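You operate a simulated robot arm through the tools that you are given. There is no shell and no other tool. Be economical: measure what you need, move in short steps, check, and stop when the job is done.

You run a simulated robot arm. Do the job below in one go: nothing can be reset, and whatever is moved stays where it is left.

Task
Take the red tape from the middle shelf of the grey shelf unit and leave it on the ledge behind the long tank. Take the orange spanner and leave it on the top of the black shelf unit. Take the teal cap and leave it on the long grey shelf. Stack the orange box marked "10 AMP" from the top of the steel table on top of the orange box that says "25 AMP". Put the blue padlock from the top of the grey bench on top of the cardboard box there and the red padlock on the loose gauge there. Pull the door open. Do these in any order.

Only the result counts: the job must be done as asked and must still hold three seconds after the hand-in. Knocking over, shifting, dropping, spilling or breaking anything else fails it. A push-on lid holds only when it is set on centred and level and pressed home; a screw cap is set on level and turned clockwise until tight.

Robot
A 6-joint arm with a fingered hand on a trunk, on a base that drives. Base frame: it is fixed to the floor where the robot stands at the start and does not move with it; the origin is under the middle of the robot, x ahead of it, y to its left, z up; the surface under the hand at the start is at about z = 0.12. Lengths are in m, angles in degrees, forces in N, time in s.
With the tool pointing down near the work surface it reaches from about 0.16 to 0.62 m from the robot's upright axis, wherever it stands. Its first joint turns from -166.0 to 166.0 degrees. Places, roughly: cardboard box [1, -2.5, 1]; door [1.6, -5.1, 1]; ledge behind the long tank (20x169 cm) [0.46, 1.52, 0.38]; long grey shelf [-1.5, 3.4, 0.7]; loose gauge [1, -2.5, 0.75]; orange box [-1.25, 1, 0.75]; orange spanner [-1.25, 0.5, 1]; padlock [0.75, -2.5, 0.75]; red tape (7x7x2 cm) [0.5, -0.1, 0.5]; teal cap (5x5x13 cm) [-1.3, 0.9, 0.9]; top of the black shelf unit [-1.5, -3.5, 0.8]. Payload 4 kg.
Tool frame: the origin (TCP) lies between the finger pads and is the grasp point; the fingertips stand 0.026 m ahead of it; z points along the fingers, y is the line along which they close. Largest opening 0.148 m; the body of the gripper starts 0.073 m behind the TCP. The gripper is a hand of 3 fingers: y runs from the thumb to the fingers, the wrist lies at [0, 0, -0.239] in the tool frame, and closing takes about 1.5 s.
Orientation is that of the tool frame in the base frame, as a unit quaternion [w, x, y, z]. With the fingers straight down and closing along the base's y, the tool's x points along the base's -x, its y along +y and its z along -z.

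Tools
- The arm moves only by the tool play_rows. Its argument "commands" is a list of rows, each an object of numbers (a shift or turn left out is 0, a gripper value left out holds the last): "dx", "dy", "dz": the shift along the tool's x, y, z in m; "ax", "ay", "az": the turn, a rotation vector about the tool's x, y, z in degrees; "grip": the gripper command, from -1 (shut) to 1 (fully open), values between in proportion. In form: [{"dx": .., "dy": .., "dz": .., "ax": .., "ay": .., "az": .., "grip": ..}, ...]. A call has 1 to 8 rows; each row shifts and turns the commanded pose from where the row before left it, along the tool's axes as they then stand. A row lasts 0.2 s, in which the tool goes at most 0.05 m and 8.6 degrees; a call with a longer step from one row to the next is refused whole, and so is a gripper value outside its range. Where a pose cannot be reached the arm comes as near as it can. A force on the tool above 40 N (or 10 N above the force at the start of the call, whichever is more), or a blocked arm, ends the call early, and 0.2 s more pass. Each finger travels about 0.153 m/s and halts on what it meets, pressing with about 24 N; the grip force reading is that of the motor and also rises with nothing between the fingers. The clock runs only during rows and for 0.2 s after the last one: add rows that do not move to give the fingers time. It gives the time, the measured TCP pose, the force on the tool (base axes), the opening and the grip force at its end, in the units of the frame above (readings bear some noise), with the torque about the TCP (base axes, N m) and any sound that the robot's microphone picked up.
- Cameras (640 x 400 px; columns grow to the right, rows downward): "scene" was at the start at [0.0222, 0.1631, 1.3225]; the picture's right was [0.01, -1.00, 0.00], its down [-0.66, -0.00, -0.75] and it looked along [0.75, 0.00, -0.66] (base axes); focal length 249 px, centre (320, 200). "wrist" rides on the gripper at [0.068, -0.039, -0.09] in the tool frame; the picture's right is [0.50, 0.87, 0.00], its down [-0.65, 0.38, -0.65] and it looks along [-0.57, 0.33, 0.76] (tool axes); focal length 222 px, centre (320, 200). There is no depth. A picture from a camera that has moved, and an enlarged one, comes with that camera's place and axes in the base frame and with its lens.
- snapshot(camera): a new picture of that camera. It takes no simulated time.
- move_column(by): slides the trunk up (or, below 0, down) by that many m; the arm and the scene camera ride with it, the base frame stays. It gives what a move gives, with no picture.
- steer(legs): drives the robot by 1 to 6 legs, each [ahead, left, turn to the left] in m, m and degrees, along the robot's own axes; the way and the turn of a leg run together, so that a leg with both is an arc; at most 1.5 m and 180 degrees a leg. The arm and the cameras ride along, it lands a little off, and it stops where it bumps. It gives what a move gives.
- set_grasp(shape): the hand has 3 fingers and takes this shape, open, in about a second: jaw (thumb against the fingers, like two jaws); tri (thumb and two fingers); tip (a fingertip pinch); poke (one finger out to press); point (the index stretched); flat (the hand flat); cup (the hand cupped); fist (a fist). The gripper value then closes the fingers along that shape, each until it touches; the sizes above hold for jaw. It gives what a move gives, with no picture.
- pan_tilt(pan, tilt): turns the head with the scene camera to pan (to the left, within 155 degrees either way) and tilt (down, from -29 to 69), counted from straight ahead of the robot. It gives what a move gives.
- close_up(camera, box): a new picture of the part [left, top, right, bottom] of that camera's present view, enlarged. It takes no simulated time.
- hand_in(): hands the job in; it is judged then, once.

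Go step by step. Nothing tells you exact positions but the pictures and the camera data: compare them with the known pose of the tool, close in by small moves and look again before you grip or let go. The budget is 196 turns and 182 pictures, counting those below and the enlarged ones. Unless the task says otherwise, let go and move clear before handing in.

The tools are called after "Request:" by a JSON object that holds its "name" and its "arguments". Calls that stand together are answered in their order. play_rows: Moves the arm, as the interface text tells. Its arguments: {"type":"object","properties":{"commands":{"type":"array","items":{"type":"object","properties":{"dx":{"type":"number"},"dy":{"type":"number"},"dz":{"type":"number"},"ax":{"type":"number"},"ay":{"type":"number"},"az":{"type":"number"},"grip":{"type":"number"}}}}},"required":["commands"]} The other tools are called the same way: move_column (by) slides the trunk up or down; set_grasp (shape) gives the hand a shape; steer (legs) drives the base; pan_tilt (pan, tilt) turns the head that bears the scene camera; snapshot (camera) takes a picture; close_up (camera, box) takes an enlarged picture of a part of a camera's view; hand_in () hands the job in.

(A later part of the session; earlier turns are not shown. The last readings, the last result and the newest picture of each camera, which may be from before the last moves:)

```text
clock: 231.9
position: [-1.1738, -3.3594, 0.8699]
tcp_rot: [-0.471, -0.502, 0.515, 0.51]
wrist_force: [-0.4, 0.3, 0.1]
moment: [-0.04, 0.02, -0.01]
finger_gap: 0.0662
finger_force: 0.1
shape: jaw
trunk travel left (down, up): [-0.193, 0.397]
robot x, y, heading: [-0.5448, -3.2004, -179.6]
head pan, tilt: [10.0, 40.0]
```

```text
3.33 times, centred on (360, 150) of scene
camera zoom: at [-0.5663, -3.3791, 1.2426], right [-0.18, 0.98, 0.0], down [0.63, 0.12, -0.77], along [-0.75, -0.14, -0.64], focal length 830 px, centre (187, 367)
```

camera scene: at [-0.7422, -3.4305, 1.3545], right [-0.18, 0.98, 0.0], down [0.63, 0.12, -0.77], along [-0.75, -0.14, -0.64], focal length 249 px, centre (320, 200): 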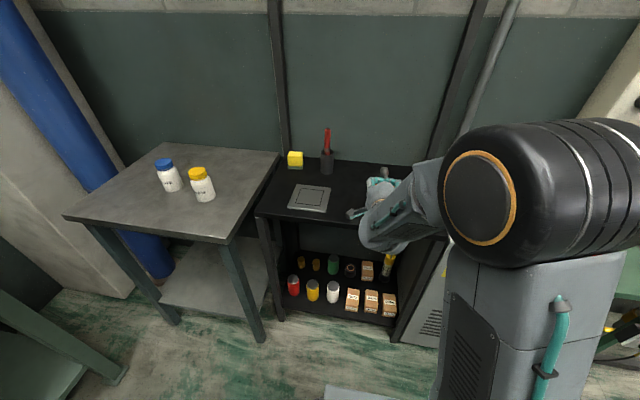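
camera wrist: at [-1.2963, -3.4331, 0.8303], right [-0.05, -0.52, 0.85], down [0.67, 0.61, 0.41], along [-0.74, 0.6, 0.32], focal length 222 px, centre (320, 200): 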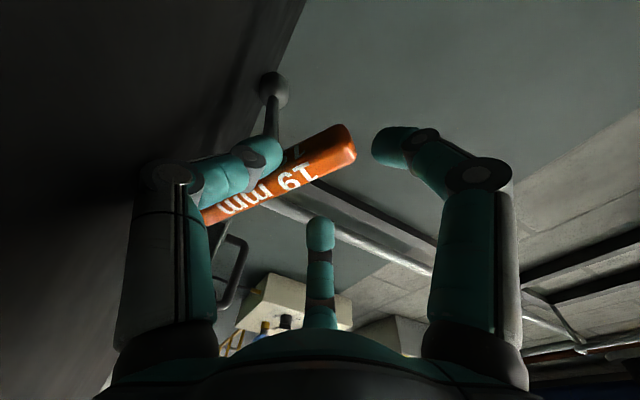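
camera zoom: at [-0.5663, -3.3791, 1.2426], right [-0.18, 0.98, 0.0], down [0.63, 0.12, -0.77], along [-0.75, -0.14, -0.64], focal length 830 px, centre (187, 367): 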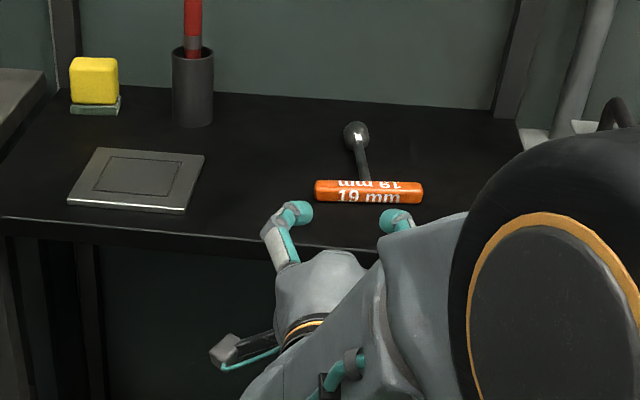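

The spanner lies flat on the black unit, done. Next the padlocks: straightening the hand and driving to the grey bench.

Request:
{"name": "play_rows", "arguments": {"commands": [{"ax": 8.5}, {"ax": 8.5}, {"ax": 8.5}, {"ax": 8.5}, {"ax": 8.5}, {"ax": 8.5}, {"ax": 8.5}, {"ax": 8.5}]}}

Request:
{"name": "play_rows", "arguments": {"commands": [{"ax": 8.5}, {"ax": 6}]}}

Request:
{"name": "move_column", "arguments": {"by": 0.33}}

Request:
{"name": "steer", "arguments": {"legs": [[-0.2, 0, 0], [0, -1.0, 0], [0, -0.9, 0], [0, 0, 90]]}}

Request:
{"name": "pan_tilt", "arguments": {"pan": 25, "tilt": 22}}

Request:
{"name": "snapshot", "arguments": {"camera": "scene"}}

```text
clock: 233.7
position: [-1.1742, -3.3597, 0.8713]
tcp_rot: [-0.11, -0.68, 0.712, 0.135]
wrist_force: [-0.2, -0.9, 0.1]
moment: [0.02, 0.02, -0.03]
finger_gap: 0.0661
finger_force: 0.1
shape: jaw
trunk travel left (down, up): [-0.193, 0.397]
robot x, y, heading: [-0.5368, -3.2022, -179.7]
head pan, tilt: [10.0, 40.0]
```

```text
clock: 234.3
position: [-1.1745, -3.3592, 0.8708]
tcp_rot: [-0.023, -0.689, 0.723, 0.045]
wrist_force: [0.1, -0.4, 0.2]
moment: [-0.02, 0.01, -0.02]
finger_gap: 0.0666
finger_force: 0.1
shape: jaw
trunk travel left (down, up): [-0.193, 0.397]
robot x, y, heading: [-0.5371, -3.2023, -179.5]
head pan, tilt: [10.0, 40.0]
```

```text
clock: 237.5
position: [-1.1739, -3.3595, 1.2001]
tcp_rot: [-0.023, -0.688, 0.724, 0.045]
wrist_force: [-0.1, 0.7, 0.5]
moment: [0.01, 0.0, 0.0]
finger_gap: 0.0661
finger_force: 0.1
shape: jaw
trunk travel left (down, up): [-0.523, 0.067]
robot x, y, heading: [-0.5435, -3.2037, -179.6]
head pan, tilt: [10.0, 40.0]
```

```text
clock: 252.2
position: [-0.1911, -1.9155, 1.2008]
tcp_rot: [0.048, 0.998, -0.034, -0.016]
wrist_force: [0.2, 0.1, 0.1]
moment: [0.0, -0.02, 0.03]
finger_gap: 0.0664
finger_force: 0.0
shape: jaw
trunk travel left (down, up): [-0.523, 0.067]
robot x, y, heading: [-0.3338, -1.278, -91.0]
head pan, tilt: [10.0, 40.0]
```

```text
clock: 253.0
position: [-0.192, -1.9146, 1.2001]
tcp_rot: [0.048, 0.998, -0.035, -0.016]
wrist_force: [-0.6, -1.0, 0.5]
moment: [0.02, -0.01, 0.01]
finger_gap: 0.0661
finger_force: 0.1
shape: jaw
trunk travel left (down, up): [-0.523, 0.067]
robot x, y, heading: [-0.3378, -1.2827, -90.9]
head pan, tilt: [25.0, 22.0]
```

```text
55 pictures are left
camera scene: at [-0.1366, -1.3053, 1.6007], right [-0.91, -0.41, 0.0], down [-0.15, 0.34, -0.93], along [0.38, -0.85, -0.38], focal length 249 px, centre (320, 200)
```

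scene: 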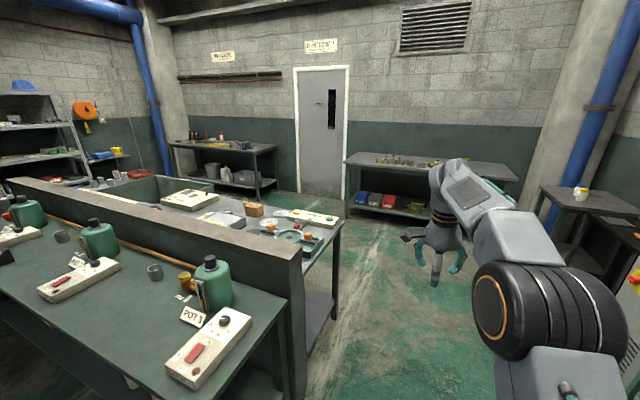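

The grey bench is on the far side of the partition. Zooming in on it.

Request:
{"name": "close_up", "arguments": {"camera": "scene", "box": [150, 170, 350, 270]}}

Request:
{"name": "close_up", "arguments": {"camera": "scene", "box": [280, 60, 370, 210]}}

```text
3.20 times, centred on (250, 220) of scene
camera zoom: at [-0.1366, -1.3053, 1.6007], right [-0.91, -0.41, 0.0], down [-0.15, 0.34, -0.93], along [0.38, -0.85, -0.38], focal length 797 px, centre (544, 136)
```

zoom: 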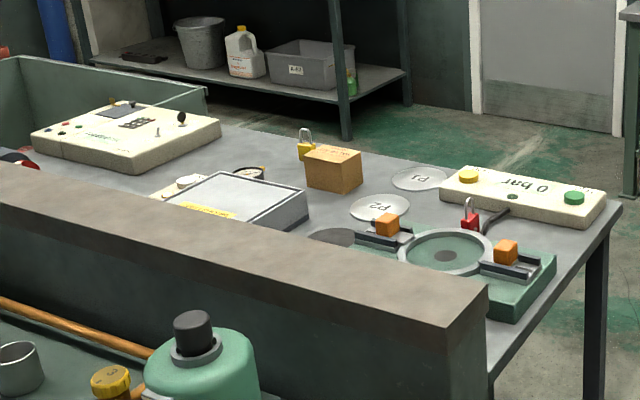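

```text
2.67 times, centred on (325, 135) of scene
camera zoom: at [-0.1366, -1.3053, 1.6007], right [-0.91, -0.41, 0.0], down [-0.15, 0.34, -0.93], along [0.38, -0.85, -0.38], focal length 664 px, centre (307, 373)
```

zoom: 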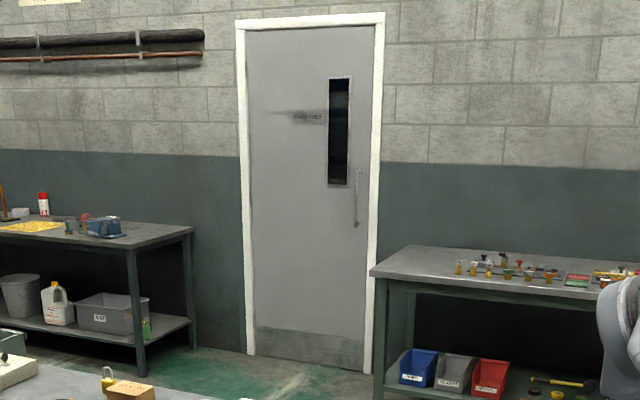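

The padlock bench is reached from its far (south) side. Driving round it.

Request:
{"name": "steer", "arguments": {"legs": [[1.1, 0, 1], [1.05, 0, 0], [0, 1.2, 0], [0, 0, 180]]}}

Request:
{"name": "pan_tilt", "arguments": {"pan": 5, "tilt": 45}}

Request:
{"name": "snapshot", "arguments": {"camera": "scene"}}

```text
clock: 276.6
position: [0.7658, -2.7854, 1.2001]
tcp_rot: [0.017, 0.064, 0.997, 0.046]
wrist_force: [-0.8, 0.0, -0.4]
moment: [0.02, 0.04, -0.03]
finger_gap: 0.0664
finger_force: 0.1
shape: jaw
trunk travel left (down, up): [-0.523, 0.067]
robot x, y, heading: [0.8723, -3.4271, 86.3]
head pan, tilt: [25.0, 22.0]
```

```text
clock: 277.4
position: [0.7661, -2.7858, 1.1992]
tcp_rot: [0.017, 0.063, 0.997, 0.048]
wrist_force: [0.2, -0.5, -0.5]
moment: [0.0, -0.02, 0.02]
finger_gap: 0.0662
finger_force: 0.1
shape: jaw
trunk travel left (down, up): [-0.523, 0.067]
robot x, y, heading: [0.8711, -3.434, 86.1]
head pan, tilt: [5.0, 45.0]
```

```text
52 pictures are left
camera scene: at [0.7042, -3.3933, 1.5654], right [1.0, 0.02, 0.0], down [0.01, -0.71, -0.71], along [-0.01, 0.71, -0.71], focal length 249 px, centre (320, 200)
```

scene: 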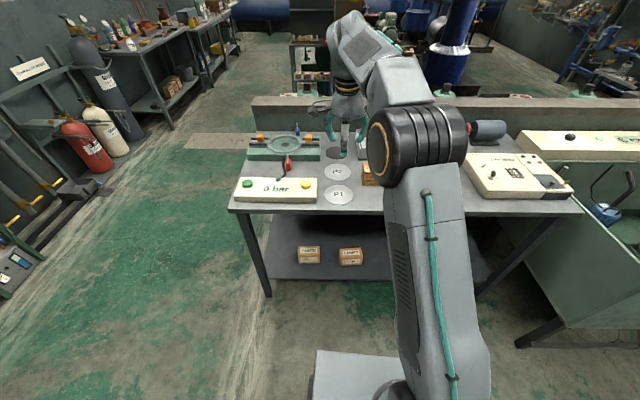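

Request:
{"name": "close_up", "arguments": {"camera": "scene", "box": [220, 110, 400, 220]}}

Request:
{"name": "snapshot", "arguments": {"camera": "wrist"}}

```text
3.56 times, centred on (310, 165) of scene
camera zoom: at [0.7042, -3.3933, 1.5654], right [1.0, 0.02, 0.0], down [0.01, -0.71, -0.71], along [-0.01, 0.71, -0.71], focal length 885 px, centre (356, 324)
```

zoom: 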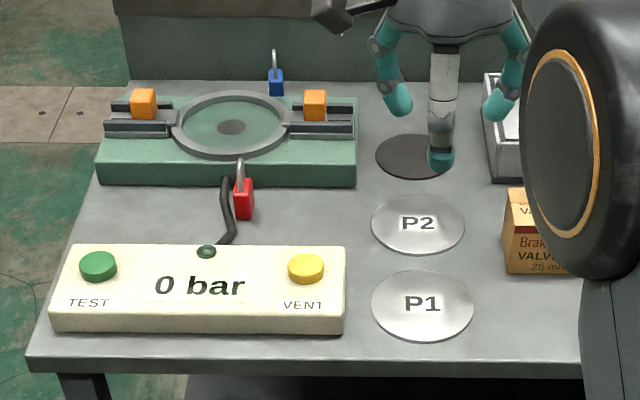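

```text
50 pictures are left
camera wrist: at [0.6908, -2.8241, 1.2856], right [-0.39, 0.92, 0.07], down [0.67, 0.23, 0.71], along [0.63, 0.32, -0.71], focal length 222 px, centre (320, 200)
```

wrist: 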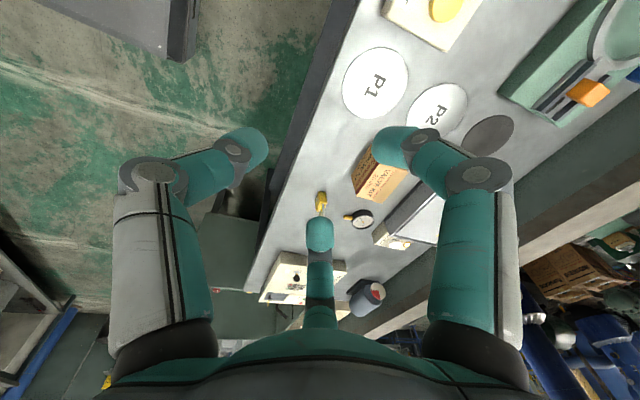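

Bench top is at z≈0.82. Red padlock ≈(0.54, -2.44), blue ≈(0.56, -2.13) behind the green fixture near the partition; both are best reached from the bench's west end (x≈0.32). Driving there.

Request:
{"name": "steer", "arguments": {"legs": [[0, 1.3, 4], [1.1, 0, 0], [0, 0, -90], [0.25, 0, 0]]}}

Request:
{"name": "pan_tilt", "arguments": {"pan": 0, "tilt": 48}}

Request:
{"name": "snapshot", "arguments": {"camera": "scene"}}

```text
clock: 294.4
position: [0.4618, -2.1527, 1.2]
tcp_rot: [0.044, 0.732, 0.679, 0.022]
wrist_force: [0.0, 0.1, 0.2]
moment: [-0.01, 0.01, -0.03]
finger_gap: 0.0665
finger_force: 0.1
shape: jaw
trunk travel left (down, up): [-0.523, 0.067]
robot x, y, heading: [-0.1742, -2.2935, -1.0]
head pan, tilt: [5.0, 45.0]
```

```text
clock: 295.1
position: [0.4622, -2.1524, 1.1999]
tcp_rot: [0.045, 0.732, 0.679, 0.023]
wrist_force: [0.3, -0.3, 1.0]
moment: [-0.01, 0.0, 0.0]
finger_gap: 0.0664
finger_force: 0.1
shape: jaw
trunk travel left (down, up): [-0.523, 0.067]
robot x, y, heading: [-0.174, -2.2901, -1.0]
head pan, tilt: [0.0, 48.0]
```

```text
49 pictures are left
camera scene: at [-0.1542, -2.1297, 1.5612], right [-0.02, -1.0, 0.0], down [-0.74, 0.01, -0.67], along [0.67, -0.01, -0.74], focal length 249 px, centre (320, 200)
```

scene: 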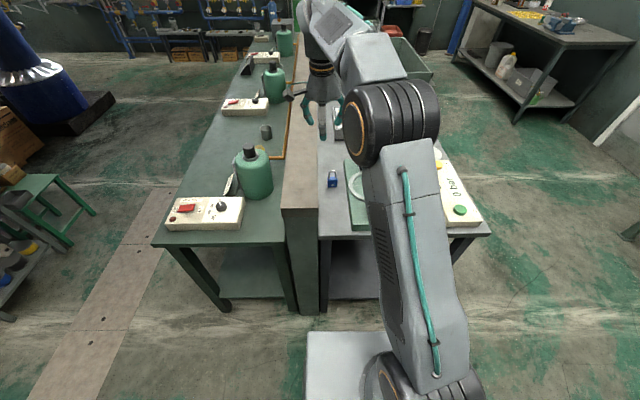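

The blue padlock is at about (0.565, -2.19), base z≈0.84, broad side facing west, ~6 cm from the partition (top z≈0.93). Closing up and hovering over it.

Request:
{"name": "steer", "arguments": {"legs": [[0.12, 0, 1]]}}

Request:
{"name": "play_rows", "arguments": {"commands": [{"dx": -0.009, "dy": -0.0073, "dz": 0.0448, "grip": -0.25}, {"dx": -0.009, "dy": -0.0073, "dz": 0.0448}, {"dx": -0.009, "dy": -0.0073, "dz": 0.0448}, {"dx": -0.009, "dy": -0.0073, "dz": 0.0448}, {}]}}

Request:
{"name": "snapshot", "arguments": {"camera": "wrist"}}

Request:
{"name": "close_up", "arguments": {"camera": "scene", "box": [280, 110, 400, 210]}}

```text
clock: 296.3
position: [0.5805, -2.1421, 1.1992]
tcp_rot: [0.043, 0.726, 0.686, 0.022]
wrist_force: [0.1, 0.9, -0.1]
moment: [0.0, 0.03, 0.0]
finger_gap: 0.0664
finger_force: 0.0
shape: jaw
trunk travel left (down, up): [-0.523, 0.067]
robot x, y, heading: [-0.0532, -2.2901, -0.1]
head pan, tilt: [0.0, 48.0]
```

```text
clock: 297.5
position: [0.566, -2.1817, 1.0185]
tcp_rot: [0.044, 0.726, 0.686, 0.022]
wrist_force: [-0.4, 0.2, 0.9]
moment: [0.01, 0.0, 0.01]
finger_gap: 0.0554
finger_force: 0.0
shape: jaw
trunk travel left (down, up): [-0.523, 0.067]
robot x, y, heading: [-0.0575, -2.2945, -0.2]
head pan, tilt: [0.0, 48.0]
```

```text
48 pictures are left
camera wrist: at [0.5233, -2.1102, 1.1044], right [0.89, 0.45, 0.07], down [0.28, -0.65, 0.7], along [0.36, -0.61, -0.71], focal length 222 px, centre (320, 200)
```

wrist: 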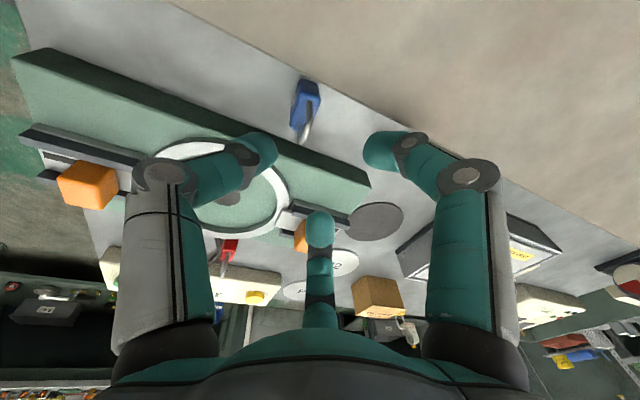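

```text
4.00 times, centred on (340, 160) of scene
camera zoom: at [-0.0369, -2.1305, 1.5612], right [0.0, -1.0, 0.0], down [-0.74, 0.0, -0.67], along [0.67, 0.0, -0.74], focal length 996 px, centre (240, 360)
```

zoom: 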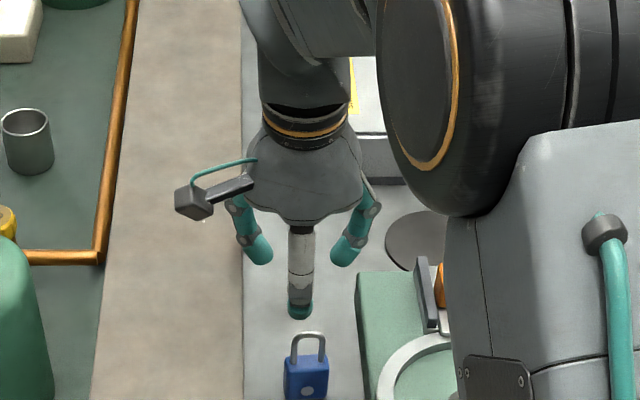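

Centre of the blue padlock (0.566, -2.192). Descending with a small offset east/south to clear the partition.

Request:
{"name": "play_rows", "arguments": {"commands": [{"dx": -0.005, "dy": -0.001, "dz": 0.04}, {"dx": -0.005, "dy": -0.001, "dz": 0.038}, {}]}}

Request:
{"name": "close_up", "arguments": {"camera": "wrist", "box": [220, 60, 440, 200]}}

```text
clock: 298.3
position: [0.5715, -2.1932, 0.9416]
tcp_rot: [0.045, 0.727, 0.685, 0.022]
wrist_force: [-0.5, 0.5, 0.0]
moment: [0.03, -0.01, 0.01]
finger_gap: 0.0557
finger_force: 0.1
shape: jaw
trunk travel left (down, up): [-0.523, 0.067]
robot x, y, heading: [-0.0542, -2.291, 0.1]
head pan, tilt: [0.0, 48.0]
```

```text
2.86 times, centred on (330, 130) of wrist
camera zoom: at [0.5274, -2.1213, 1.0274], right [0.89, 0.45, 0.07], down [0.28, -0.65, 0.71], along [0.36, -0.61, -0.71], focal length 635 px, centre (291, 400)
```

zoom: 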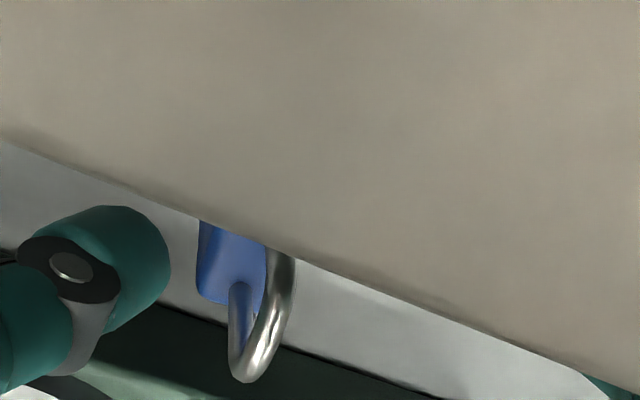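

The padlock is yawed ~24°; closing will square it up. Descending 4 cm and closing.

Request:
{"name": "play_rows", "arguments": {"commands": [{"dx": -0.0004, "dy": -0.0006, "dz": 0.02}, {"dx": -0.0004, "dy": -0.0006, "dz": 0.02}, {}]}}

Request:
{"name": "play_rows", "arguments": {"commands": [{"grip": -0.5}, {"grip": -1}, {}, {}, {}]}}

Request:
{"name": "snapshot", "arguments": {"camera": "wrist"}}

```text
clock: 298.9
position: [0.5751, -2.1953, 0.9181]
tcp_rot: [0.048, 0.728, 0.683, 0.03]
wrist_force: [-3.3, -1.2, 23.0]
moment: [1.91, 0.84, 0.39]
finger_gap: 0.0553
finger_force: 0.0
shape: jaw
trunk travel left (down, up): [-0.523, 0.067]
robot x, y, heading: [-0.0543, -2.292, 0.0]
head pan, tilt: [0.0, 48.0]
stopped in row 2: the force on the tool passed its limit at 60 N (the readings are from after the stop); the commanded pose is now the measured one
```

```text
clock: 299.7
position: [0.5758, -2.1935, 0.9187]
tcp_rot: [0.048, 0.728, 0.683, 0.031]
wrist_force: [0.2, -0.5, 17.8]
moment: [0.18, 0.73, -0.24]
finger_gap: 0.0169
finger_force: 24.1
shape: jaw
trunk travel left (down, up): [-0.523, 0.067]
robot x, y, heading: [-0.0561, -2.2943, -0.1]
head pan, tilt: [0.0, 48.0]
stopped in row 3: the force on the tool passed its limit at 41 N (the readings are from after the stop); the commanded pose is now the measured one
```

```text
45 pictures are left
camera wrist: at [0.5331, -2.1227, 1.004], right [0.89, 0.44, 0.09], down [0.26, -0.66, 0.71], along [0.37, -0.61, -0.7], focal length 222 px, centre (320, 200)
```

wrist: 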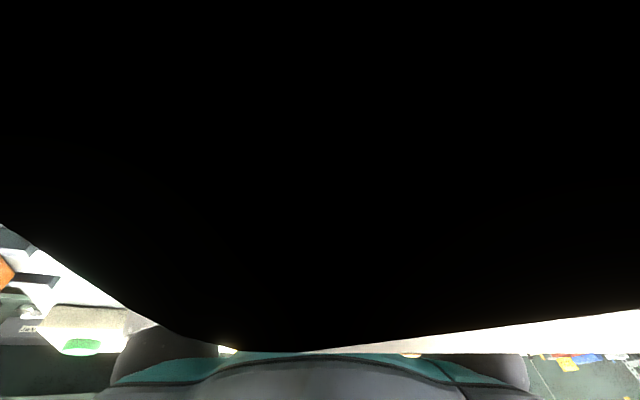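

The hand's camera housing met the partition top; the fingers meanwhile closed at shackle height. Lifting gently to see whether the padlock is held.

Request:
{"name": "play_rows", "arguments": {"commands": [{"dz": -0.01}, {"dz": -0.02}, {"dz": -0.03}, {"dz": -0.03}, {}]}}

Request:
{"name": "snapshot", "arguments": {"camera": "wrist"}}

```text
clock: 300.9
position: [0.5646, -2.1901, 1.0054]
tcp_rot: [0.047, 0.728, 0.683, 0.03]
wrist_force: [0.4, -0.1, -0.4]
moment: [0.03, -0.04, -0.03]
finger_gap: 0.0139
finger_force: 24.1
shape: jaw
trunk travel left (down, up): [-0.523, 0.067]
robot x, y, heading: [-0.0546, -2.2937, -0.2]
head pan, tilt: [0.0, 48.0]
```

```text
44 pictures are left
camera wrist: at [0.5217, -2.1189, 1.091], right [0.89, 0.45, 0.09], down [0.26, -0.66, 0.71], along [0.37, -0.61, -0.7], focal length 222 px, centre (320, 200)
```

wrist: 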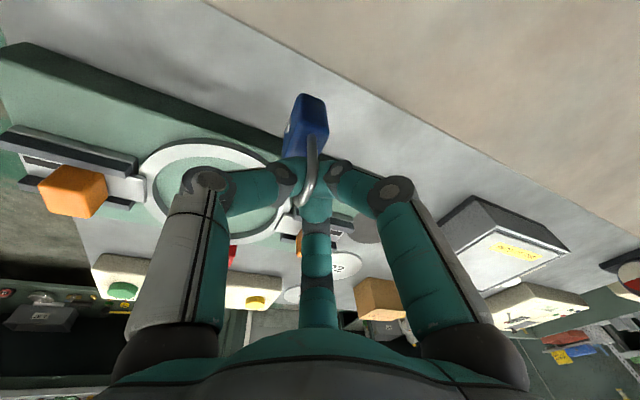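

The blue padlock is held by its shackle. Raising and driving round to the south side of the bench, in front of the cardboard box.

Request:
{"name": "play_rows", "arguments": {"commands": [{"dz": -0.045}, {"dz": -0.045}, {"dz": -0.045}, {"dz": -0.045}]}}

Request:
{"name": "steer", "arguments": {"legs": [[-0.3, 0, 0], [0, 0, 90], [-1.0, 0, 0], [0, -1.4, 0], [0.1, 0, 0]]}}

Request:
{"name": "pan_tilt", "arguments": {"pan": 0, "tilt": 50}}

Request:
{"name": "snapshot", "arguments": {"camera": "wrist"}}

Request:
{"name": "snapshot", "arguments": {"camera": "scene"}}

```text
clock: 301.9
position: [0.5462, -2.189, 1.1852]
tcp_rot: [0.047, 0.728, 0.683, 0.031]
wrist_force: [0.2, -0.1, -2.1]
moment: [-0.02, 0.02, -0.01]
finger_gap: 0.014
finger_force: 24.0
shape: jaw
trunk travel left (down, up): [-0.523, 0.067]
robot x, y, heading: [-0.0513, -2.297, 0.1]
head pan, tilt: [0.0, 48.0]
```

```text
clock: 319.8
position: [0.9554, -2.572, 1.1848]
tcp_rot: [0.012, 0.027, 0.998, 0.055]
wrist_force: [0.7, 0.3, -1.6]
moment: [0.02, 0.01, -0.02]
finger_gap: 0.0139
finger_force: 23.8
shape: jaw
trunk travel left (down, up): [-0.523, 0.067]
robot x, y, heading: [1.0651, -3.1744, 90.5]
head pan, tilt: [0.0, 48.0]
```

```text
clock: 320.4
position: [0.955, -2.5733, 1.184]
tcp_rot: [0.012, 0.027, 0.998, 0.055]
wrist_force: [-0.1, -0.7, -0.4]
moment: [-0.01, 0.03, -0.05]
finger_gap: 0.0139
finger_force: 24.0
shape: jaw
trunk travel left (down, up): [-0.523, 0.067]
robot x, y, heading: [1.0682, -3.1722, 90.3]
head pan, tilt: [0.0, 50.0]
```

```text
43 pictures are left
camera wrist: at [0.8841, -2.6182, 1.2699], right [-0.45, 0.89, 0.08], down [0.66, 0.27, 0.71], along [0.6, 0.37, -0.7], focal length 222 px, centre (320, 200)
```

wrist: 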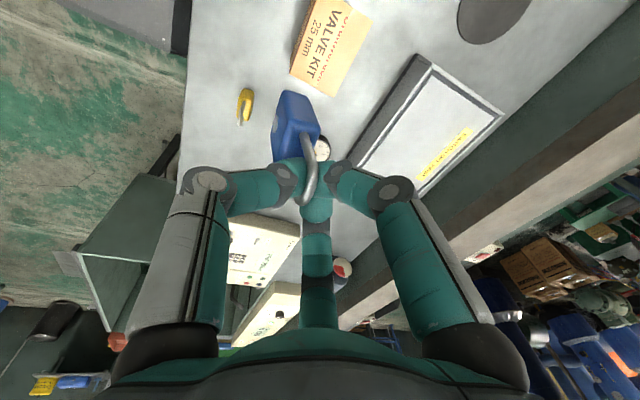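

```text
42 pictures are left
camera scene: at [0.9019, -3.1554, 1.5585], right [1.0, 0.01, 0.0], down [0.01, -0.77, -0.64], along [0.0, 0.64, -0.77], focal length 249 px, centre (320, 200)
```

scene: 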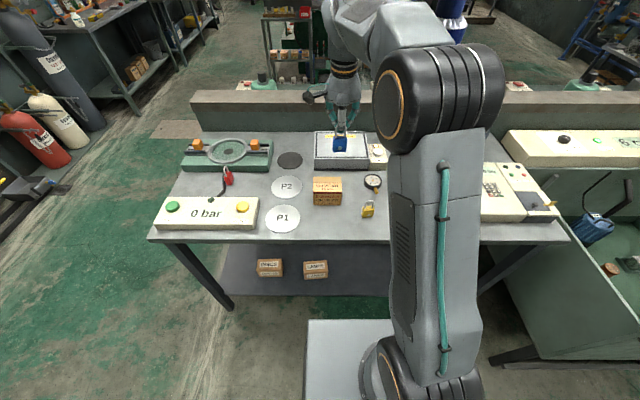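

The box top is at about (0.926, -2.543, 0.90). The padlock leans ~17°, so I tilt the hand to bring it upright, and lower to hover over the box.

Request:
{"name": "play_rows", "arguments": {"commands": [{"ax": -8.4, "ay": 0.4, "az": 0.2}, {"ax": -8.4, "ay": 0.4, "az": 0.2}, {"dx": 0.0052, "dy": -0.0103, "dz": 0.0375}, {"dx": 0.0052, "dy": -0.0103, "dz": 0.0375}, {"dx": 0.0052, "dy": -0.0103, "dz": 0.0375}, {"dx": 0.0052, "dy": -0.0103, "dz": 0.0375}, {}]}}

Request:
{"name": "close_up", "arguments": {"camera": "scene", "box": [250, 110, 410, 230]}}

Request:
{"name": "snapshot", "arguments": {"camera": "wrist"}}

```text
clock: 322.1
position: [0.9372, -2.5514, 1.0303]
tcp_rot: [0.009, 0.028, 0.979, 0.2]
wrist_force: [-0.4, 0.2, -1.4]
moment: [0.0, -0.01, 0.02]
finger_gap: 0.0137
finger_force: 24.2
shape: jaw
trunk travel left (down, up): [-0.523, 0.067]
robot x, y, heading: [1.0669, -3.1726, 90.5]
head pan, tilt: [0.0, 50.0]
```

```text
3.33 times, centred on (330, 170) of scene
camera zoom: at [0.9018, -3.1552, 1.5585], right [1.0, 0.01, 0.0], down [0.01, -0.77, -0.64], along [0.0, 0.64, -0.77], focal length 830 px, centre (287, 300)
```

zoom: 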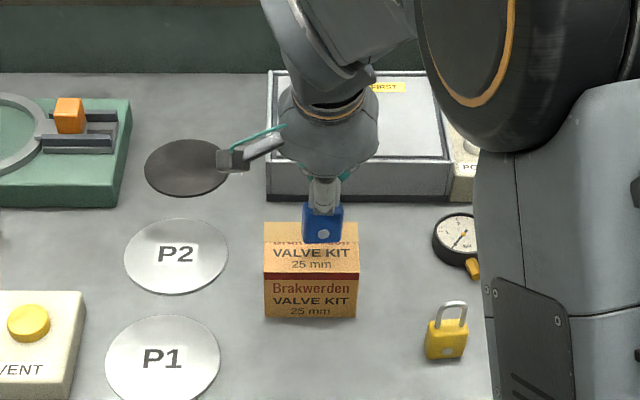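

```text
40 pictures are left
camera wrist: at [0.8651, -2.6192, 1.099], right [-0.45, 0.82, 0.34], down [0.66, 0.05, 0.75], along [0.6, 0.56, -0.56], focal length 222 px, centre (320, 200)
```

wrist: 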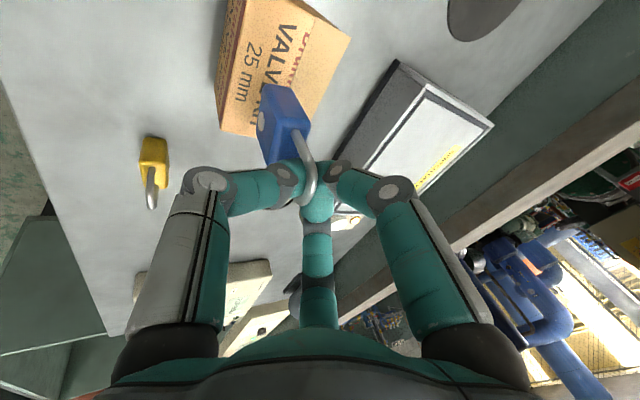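

Need ~1 cm left and 2.4 cm deeper. Correcting while lowering.

Request:
{"name": "play_rows", "arguments": {"commands": [{"dx": 0.0105, "dy": 0.022, "dz": 0.0092}, {"dy": -0.0137, "dz": 0.0322}, {}]}}

Request:
{"name": "close_up", "arguments": {"camera": "scene", "box": [290, 140, 390, 215]}}

```text
clock: 322.9
position: [0.9291, -2.5248, 0.9965]
tcp_rot: [0.008, 0.029, 0.979, 0.201]
wrist_force: [-1.3, 0.2, 1.5]
moment: [-0.03, 0.04, 0.04]
finger_gap: 0.0137
finger_force: 23.7
shape: jaw
trunk travel left (down, up): [-0.523, 0.067]
robot x, y, heading: [1.0639, -3.1747, 90.3]
head pan, tilt: [0.0, 50.0]
```

```text
5.33 times, centred on (340, 178) of scene
camera zoom: at [0.9018, -3.1555, 1.5585], right [1.0, 0.01, 0.0], down [0.01, -0.77, -0.64], along [0.0, 0.64, -0.77], focal length 1328 px, centre (213, 320)
```

zoom: 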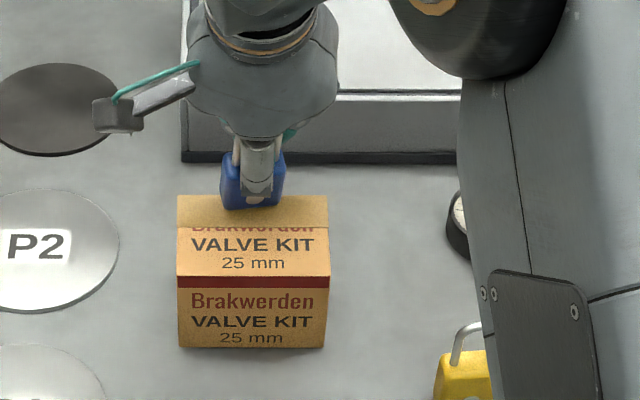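

Request:
{"name": "play_rows", "arguments": {"commands": [{"dx": -0.001, "dy": -0.0165, "dz": -0.007}, {"dy": -0.0031, "dz": 0.0074}, {}]}}

Request:
{"name": "play_rows", "arguments": {"commands": [{"dy": -0.0012, "dz": 0.0028}, {"dy": -0.0012, "dz": 0.0028}]}}

Request:
{"name": "close_up", "arguments": {"camera": "scene", "box": [290, 140, 390, 215]}}

```text
clock: 323.6
position: [0.9283, -2.5449, 0.9899]
tcp_rot: [0.008, 0.028, 0.979, 0.202]
wrist_force: [1.3, -3.5, 14.5]
moment: [0.04, 0.08, -0.01]
finger_gap: 0.0145
finger_force: 24.5
shape: jaw
trunk travel left (down, up): [-0.523, 0.067]
robot x, y, heading: [1.0641, -3.1745, 90.2]
head pan, tilt: [0.0, 50.0]
```

```text
clock: 324.2
position: [0.9295, -2.5463, 0.9871]
tcp_rot: [0.007, 0.029, 0.978, 0.204]
wrist_force: [7.3, -6.0, 36.7]
moment: [0.31, 0.2, -0.14]
finger_gap: 0.0156
finger_force: 24.1
shape: jaw
trunk travel left (down, up): [-0.523, 0.067]
robot x, y, heading: [1.0676, -3.1732, 90.3]
head pan, tilt: [0.0, 50.0]
```

```text
5.33 times, centred on (340, 178) of scene
camera zoom: at [0.9036, -3.1597, 1.5592], right [1.0, 0.01, 0.0], down [0.01, -0.76, -0.64], along [-0.01, 0.64, -0.76], focal length 1328 px, centre (213, 320)
```

zoom: 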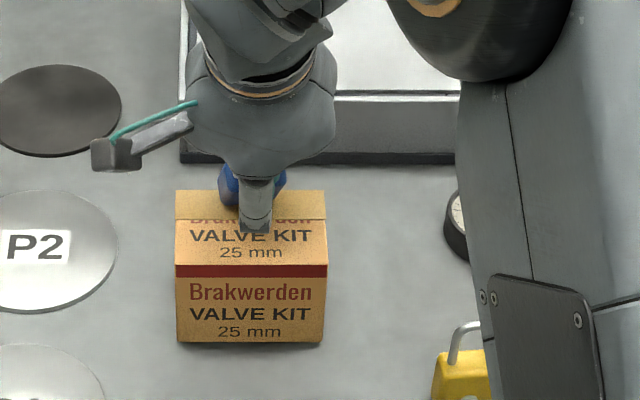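

The padlock's foot is catching near the back edge. Lifting 2 cm to re-place it nearer the middle.

Request:
{"name": "play_rows", "arguments": {"commands": [{"dy": 0.0078, "dz": -0.0184}, {"dx": -0.001, "dy": -0.0184, "dz": -0.0078}, {}]}}

Request:
{"name": "close_up", "arguments": {"camera": "scene", "box": [290, 140, 390, 215]}}

Request:
{"name": "snapshot", "arguments": {"camera": "wrist"}}

```text
clock: 325.1
position: [0.9289, -2.5651, 1.001]
tcp_rot: [0.01, 0.029, 0.979, 0.201]
wrist_force: [-0.3, -0.6, -1.2]
moment: [-0.02, 0.01, 0.02]
finger_gap: 0.0111
finger_force: 24.3
shape: jaw
trunk travel left (down, up): [-0.523, 0.067]
robot x, y, heading: [1.0659, -3.1704, 90.3]
head pan, tilt: [0.0, 50.0]
```

```text
5.33 times, centred on (340, 178) of scene
camera zoom: at [0.9018, -3.1556, 1.5584], right [1.0, 0.01, 0.0], down [0.01, -0.77, -0.64], along [0.0, 0.64, -0.77], focal length 1328 px, centre (213, 320)
```

zoom: 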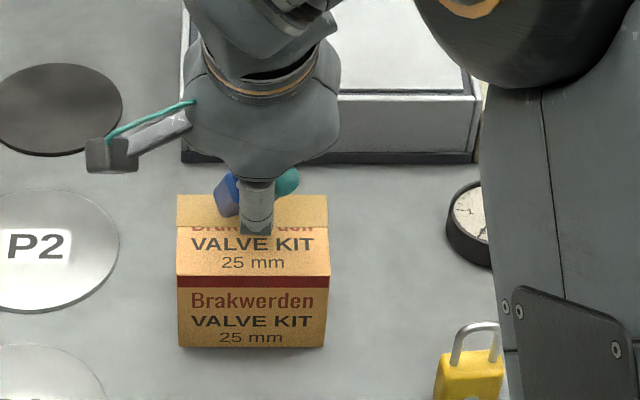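

```text
36 pictures are left
camera wrist: at [0.8561, -2.6323, 1.0699], right [-0.45, 0.83, 0.34], down [0.65, 0.05, 0.75], along [0.6, 0.56, -0.56], focal length 222 px, centre (320, 200)
```

wrist: 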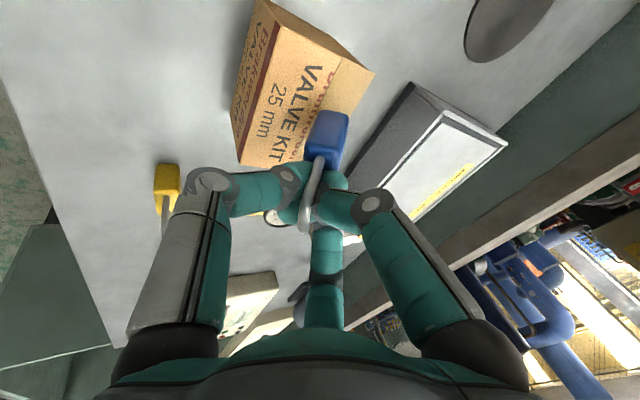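

The padlock has pivoted and now hangs forward over the box's centre (the box top is about 10×10 cm around (0.93, -2.522)). I'll shift 1 cm deeper and lower until it touches, then let it lie down.

Request:
{"name": "play_rows", "arguments": {"commands": [{"dy": 0.0092, "dz": 0.0039}, {"dy": -0.0039, "dz": 0.0092}, {"dy": -0.0039, "dz": 0.0092}]}}

Request:
{"name": "play_rows", "arguments": {"commands": [{"dy": -0.002, "dz": 0.0046}, {"dy": -0.002, "dz": 0.0046}]}}

```text
clock: 325.9
position: [0.9281, -2.5567, 0.9853]
tcp_rot: [0.008, 0.029, 0.979, 0.203]
wrist_force: [4.4, -6.8, 22.4]
moment: [0.03, 0.14, 0.08]
finger_gap: 0.012
finger_force: 23.8
shape: jaw
trunk travel left (down, up): [-0.523, 0.067]
robot x, y, heading: [1.0656, -3.1723, 90.4]
head pan, tilt: [0.0, 50.0]
```

```text
clock: 326.4
position: [0.9273, -2.555, 0.9719]
tcp_rot: [0.008, 0.028, 0.979, 0.2]
wrist_force: [1.7, -3.1, 11.4]
moment: [0.25, 0.31, 0.02]
finger_gap: 0.0116
finger_force: 24.0
shape: jaw
trunk travel left (down, up): [-0.523, 0.067]
robot x, y, heading: [1.0667, -3.1736, 90.5]
head pan, tilt: [0.0, 50.0]
```

Request:
{"name": "play_rows", "arguments": {"commands": [{"dy": -0.0025, "dz": 0.0055}, {"dy": -0.0025, "dz": 0.0055}]}}

Request:
{"name": "close_up", "arguments": {"camera": "scene", "box": [290, 140, 390, 215]}}

```text
clock: 327.1
position: [0.9278, -2.5563, 0.9612]
tcp_rot: [0.008, 0.028, 0.979, 0.2]
wrist_force: [5.2, -1.4, 14.1]
moment: [0.52, 0.51, -0.12]
finger_gap: 0.0103
finger_force: 24.0
shape: jaw
trunk travel left (down, up): [-0.523, 0.067]
robot x, y, heading: [1.0605, -3.1747, 90.2]
head pan, tilt: [0.0, 50.0]
```

```text
5.33 times, centred on (340, 178) of scene
camera zoom: at [0.9029, -3.1569, 1.5586], right [1.0, 0.01, 0.0], down [0.01, -0.77, -0.64], along [-0.01, 0.64, -0.77], focal length 1328 px, centre (213, 320)
```

zoom: 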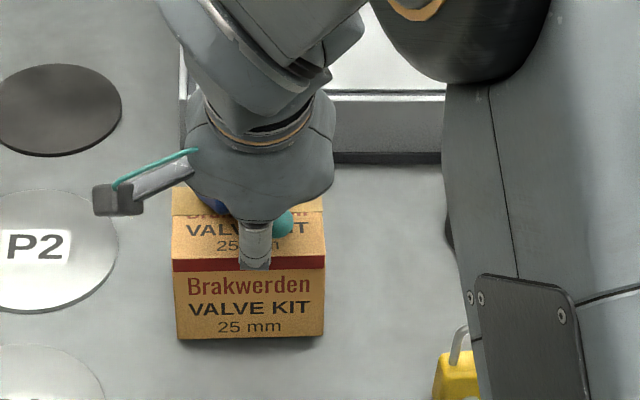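

The padlock is nearly lying on the box. Opening only slightly to free the shackle and rising.

Request:
{"name": "play_rows", "arguments": {"commands": [{"grip": -0.75}, {"grip": -0.65}, {"dy": 0.0039, "dz": -0.0092, "grip": -0.55}, {"dy": 0.0078, "dz": -0.0184}, {"dy": 0.0117, "dz": -0.0276}, {"dy": 0.0156, "dz": -0.0368}]}}

Request:
{"name": "close_up", "arguments": {"camera": "scene", "box": [280, 130, 400, 220]}}

```text
clock: 328.4
position: [0.9297, -2.554, 1.0591]
tcp_rot: [0.008, 0.028, 0.979, 0.2]
wrist_force: [0.1, -0.5, 0.0]
moment: [-0.01, -0.02, -0.04]
finger_gap: 0.0329
finger_force: 0.0
shape: jaw
trunk travel left (down, up): [-0.523, 0.067]
robot x, y, heading: [1.0635, -3.1749, 90.5]
head pan, tilt: [0.0, 50.0]
```

```text
4.44 times, centred on (340, 175) of scene
camera zoom: at [0.902, -3.1556, 1.5584], right [1.0, 0.01, 0.0], down [0.01, -0.77, -0.64], along [0.0, 0.64, -0.77], focal length 1107 px, centre (231, 311)
```

zoom: 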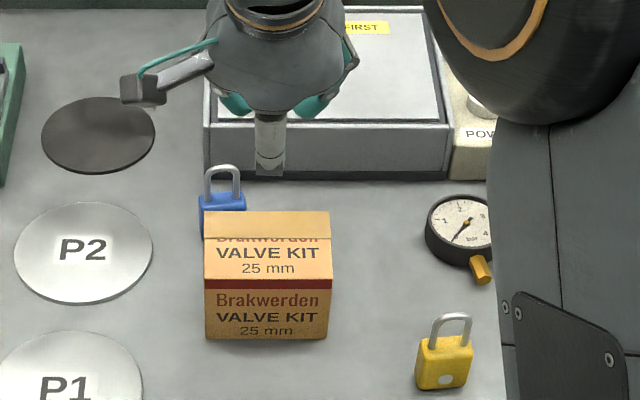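

The padlock slipped off and is standing upright behind the box at about (0.894, -2.468). I'll straighten the hand to vertical and take it by the shackle again.

Request:
{"name": "play_rows", "arguments": {"commands": [{"ax": 8}, {"ax": 8}, {"ax": 7}, {"dx": 0.0134, "dy": 0.0287, "dz": 0.0297, "grip": -0.35}, {"dx": 0.0134, "dy": 0.0287, "dz": 0.0297}, {"dx": 0.0134, "dy": 0.0287, "dz": 0.0297}, {}]}}

Request:
{"name": "snapshot", "arguments": {"camera": "wrist"}}

Request:
{"name": "close_up", "arguments": {"camera": "scene", "box": [280, 130, 400, 220]}}

```text
clock: 330.1
position: [0.894, -2.4681, 0.9719]
tcp_rot: [0.003, 0.029, 1.0, 0.001]
wrist_force: [0.4, -0.7, 0.5]
moment: [-0.01, 0.01, -0.01]
finger_gap: 0.0479
finger_force: 0.0
shape: jaw
trunk travel left (down, up): [-0.523, 0.067]
robot x, y, heading: [1.066, -3.1753, 90.5]
head pan, tilt: [0.0, 50.0]
```

```text
33 pictures are left
camera wrist: at [0.8244, -2.5027, 1.0624], right [-0.45, 0.89, 0.0], down [0.67, 0.34, 0.66], along [0.59, 0.29, -0.75], focal length 222 px, centre (320, 200)
```

wrist: 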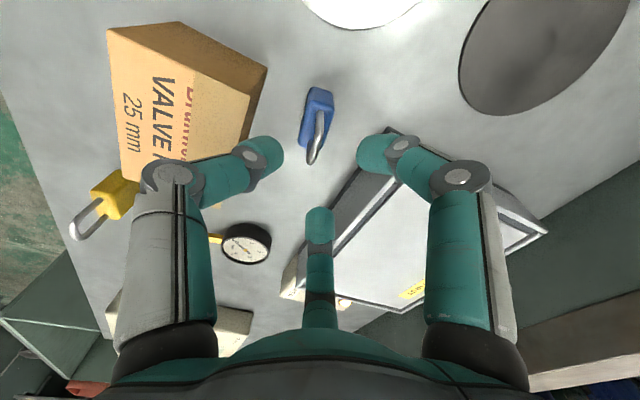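

```text
4.44 times, centred on (340, 175) of scene
camera zoom: at [0.9018, -3.1551, 1.5585], right [1.0, 0.01, 0.0], down [0.01, -0.77, -0.64], along [0.0, 0.64, -0.77], focal length 1107 px, centre (231, 311)
```

zoom: 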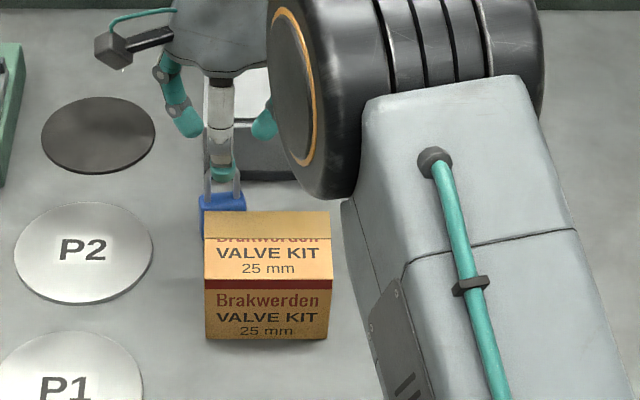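

Shackle is at about (0.900, -2.470). Narrowing the opening to miss the box, descending and closing on the shackle.

Request:
{"name": "play_rows", "arguments": {"commands": [{"dx": -0.004, "dy": -0.001, "grip": -0.5}, {}, {"dz": 0.03}, {"dz": 0.023}, {}]}}

Request:
{"name": "play_rows", "arguments": {"commands": [{"grip": -0.8}, {"grip": -1}, {}, {}, {"dz": -0.03}, {"dz": -0.04}, {"dz": -0.04}, {}]}}

Request:
{"name": "snapshot", "arguments": {"camera": "wrist"}}

```text
clock: 331.2
position: [0.8985, -2.4683, 0.9176]
tcp_rot: [0.003, 0.03, 1.0, 0.001]
wrist_force: [0.1, -0.1, -0.1]
moment: [-0.01, -0.03, -0.05]
finger_gap: 0.0375
finger_force: 0.0
shape: jaw
trunk travel left (down, up): [-0.523, 0.067]
robot x, y, heading: [1.0652, -3.1745, 90.3]
head pan, tilt: [0.0, 50.0]
```

```text
clock: 333.1
position: [0.8977, -2.4695, 1.0294]
tcp_rot: [0.002, 0.029, 1.0, 0.001]
wrist_force: [0.6, -1.3, 0.6]
moment: [0.0, -0.02, -0.02]
finger_gap: 0.0066
finger_force: 23.8
shape: jaw
trunk travel left (down, up): [-0.523, 0.067]
robot x, y, heading: [1.0663, -3.1758, 90.1]
head pan, tilt: [0.0, 50.0]
```

```text
31 pictures are left
camera wrist: at [0.8273, -2.5049, 1.12], right [-0.45, 0.89, 0.0], down [0.67, 0.34, 0.66], along [0.59, 0.29, -0.75], focal length 222 px, centre (320, 200)
```

wrist: 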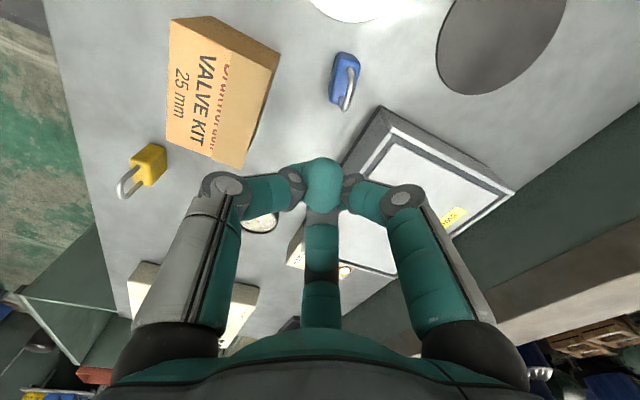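

Missed; the padlock was nudged clear of the box and still stands at about (0.868, -2.458). Taking a closer look for its orientation.

Request:
{"name": "close_up", "arguments": {"camera": "wrist", "box": [280, 30, 400, 130]}}

```text
4.00 times, centred on (340, 80) of wrist
camera zoom: at [0.8273, -2.5049, 1.12], right [-0.45, 0.89, 0.0], down [0.67, 0.34, 0.66], along [0.59, 0.29, -0.75], focal length 888 px, centre (240, 680)
```

zoom: 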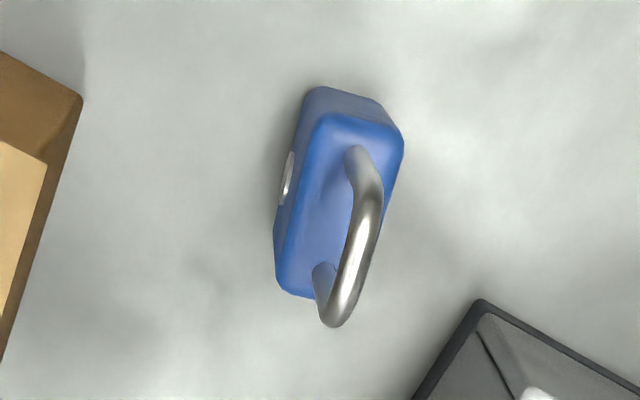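

Its broad side runs along x. I'll open to ~5.5 cm, centre the hand over it and descend to grip the body itself.

Request:
{"name": "play_rows", "arguments": {"commands": [{"dx": 0.033, "dy": 0.0146, "grip": -0.25}, {}, {"dz": 0.045}, {"dz": 0.045}, {"dz": 0.03}, {"dz": 0.02}, {}]}}

Request:
{"name": "close_up", "arguments": {"camera": "wrist", "box": [220, 80, 420, 220]}}

```text
clock: 334.6
position: [0.8637, -2.4549, 0.8852]
tcp_rot: [0.002, 0.03, 1.0, 0.001]
wrist_force: [0.5, -0.1, 0.5]
moment: [-0.01, 0.0, -0.02]
finger_gap: 0.0552
finger_force: 0.0
shape: jaw
out of reach, approached as far as the arm can: row 1
trunk travel left (down, up): [-0.523, 0.067]
robot x, y, heading: [1.0663, -3.1707, 90.6]
head pan, tilt: [0.0, 50.0]
```

```text
2.86 times, centred on (320, 150) of wrist
camera zoom: at [0.7937, -2.4909, 0.9759], right [-0.45, 0.89, 0.0], down [0.67, 0.34, 0.66], along [0.59, 0.29, -0.75], focal length 635 px, centre (320, 343)
```

zoom: 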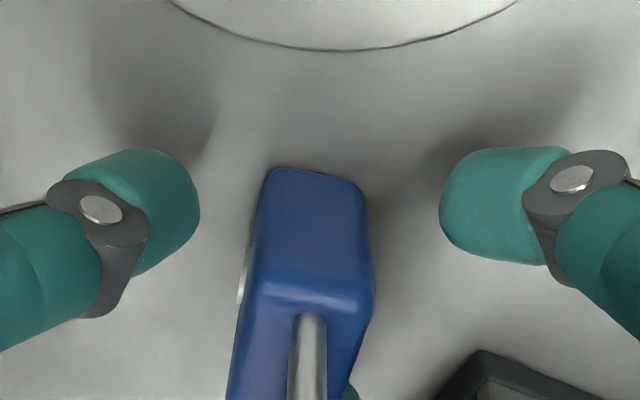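

Nicely straddled. Closing on the body and lifting.

Request:
{"name": "play_rows", "arguments": {"commands": [{"grip": -0.6}, {"grip": -1}, {}, {}, {}]}}

Request:
{"name": "play_rows", "arguments": {"commands": [{"dz": -0.03}, {"dz": -0.04}, {"dz": -0.045}, {"dz": -0.03}, {}]}}

Request:
{"name": "snapshot", "arguments": {"camera": "wrist"}}

Request:
{"name": "close_up", "arguments": {"camera": "scene", "box": [280, 110, 400, 210]}}

```text
clock: 335.9
position: [0.8647, -2.4554, 0.8862]
tcp_rot: [0.003, 0.029, 1.0, 0.001]
wrist_force: [-1.1, 0.2, -0.3]
moment: [-0.03, 0.02, 0.01]
finger_gap: 0.0232
finger_force: 24.5
shape: jaw
trunk travel left (down, up): [-0.523, 0.067]
robot x, y, heading: [1.0647, -3.1775, 90.4]
head pan, tilt: [0.0, 50.0]
```

```text
clock: 337.1
position: [0.8637, -2.4565, 1.0291]
tcp_rot: [0.002, 0.03, 1.0, 0.0]
wrist_force: [-0.2, 0.2, -1.4]
moment: [0.01, 0.0, 0.0]
finger_gap: 0.0231
finger_force: 23.9
shape: jaw
trunk travel left (down, up): [-0.523, 0.067]
robot x, y, heading: [1.066, -3.1715, 90.7]
head pan, tilt: [0.0, 50.0]
```

```text
28 pictures are left
camera wrist: at [0.7929, -2.4929, 1.1203], right [-0.45, 0.89, 0.0], down [0.67, 0.34, 0.66], along [0.59, 0.29, -0.75], focal length 222 px, centre (320, 200)
```

wrist: 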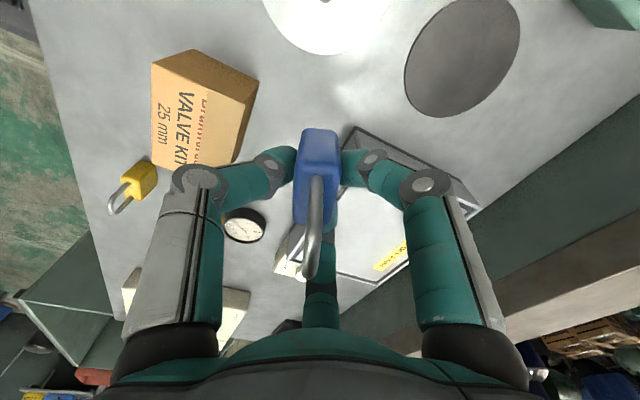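

```text
4.00 times, centred on (340, 160) of scene
camera zoom: at [0.9018, -3.1552, 1.5585], right [1.0, 0.01, 0.0], down [0.01, -0.77, -0.64], along [0.0, 0.64, -0.77], focal length 996 px, centre (240, 360)
```

zoom: 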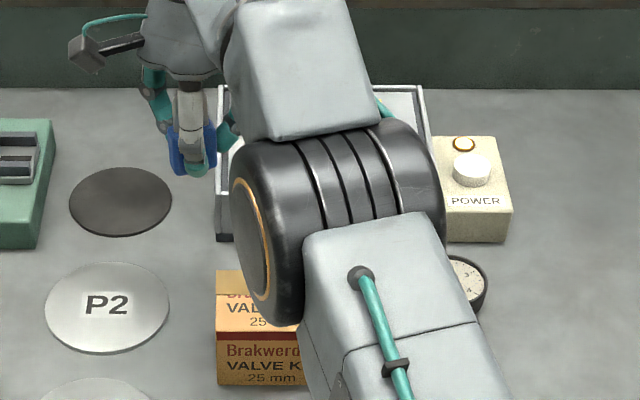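

The padlock is now held upright by its body. Moving above the box centre.

Request:
{"name": "play_rows", "arguments": {"commands": [{"dx": -0.0238, "dy": -0.0247}, {"dx": -0.0238, "dy": -0.0247}, {"dx": -0.0238, "dy": -0.0247}, {"dz": 0.04}, {}]}}

Request:
{"name": "close_up", "arguments": {"camera": "scene", "box": [280, 120, 400, 220]}}

```text
clock: 338.2
position: [0.88, -2.4473, 1.0001]
tcp_rot: [0.003, 0.029, 1.0, 0.0]
wrist_force: [-0.2, 1.2, -0.9]
moment: [0.0, 0.0, 0.05]
finger_gap: 0.023
finger_force: 24.0
shape: jaw
out of reach, approached as far as the arm can: row 1, 2, 3, 4
trunk travel left (down, up): [-0.523, 0.067]
robot x, y, heading: [1.0635, -3.1715, 90.1]
head pan, tilt: [0.0, 50.0]
```

```text
4.00 times, centred on (340, 170) of scene
camera zoom: at [0.9018, -3.1549, 1.5585], right [1.0, 0.01, 0.0], down [0.01, -0.77, -0.64], along [0.0, 0.64, -0.77], focal length 996 px, centre (240, 320)
```

zoom: 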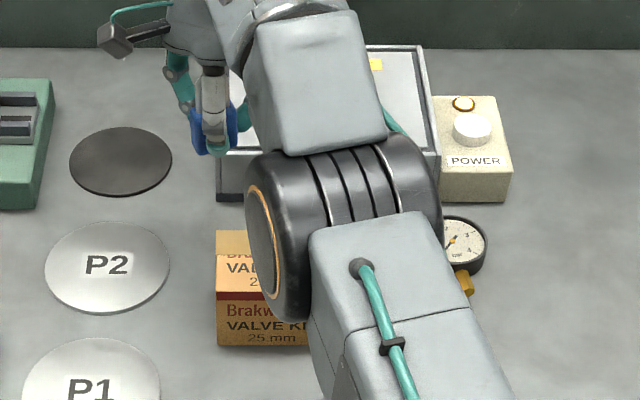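

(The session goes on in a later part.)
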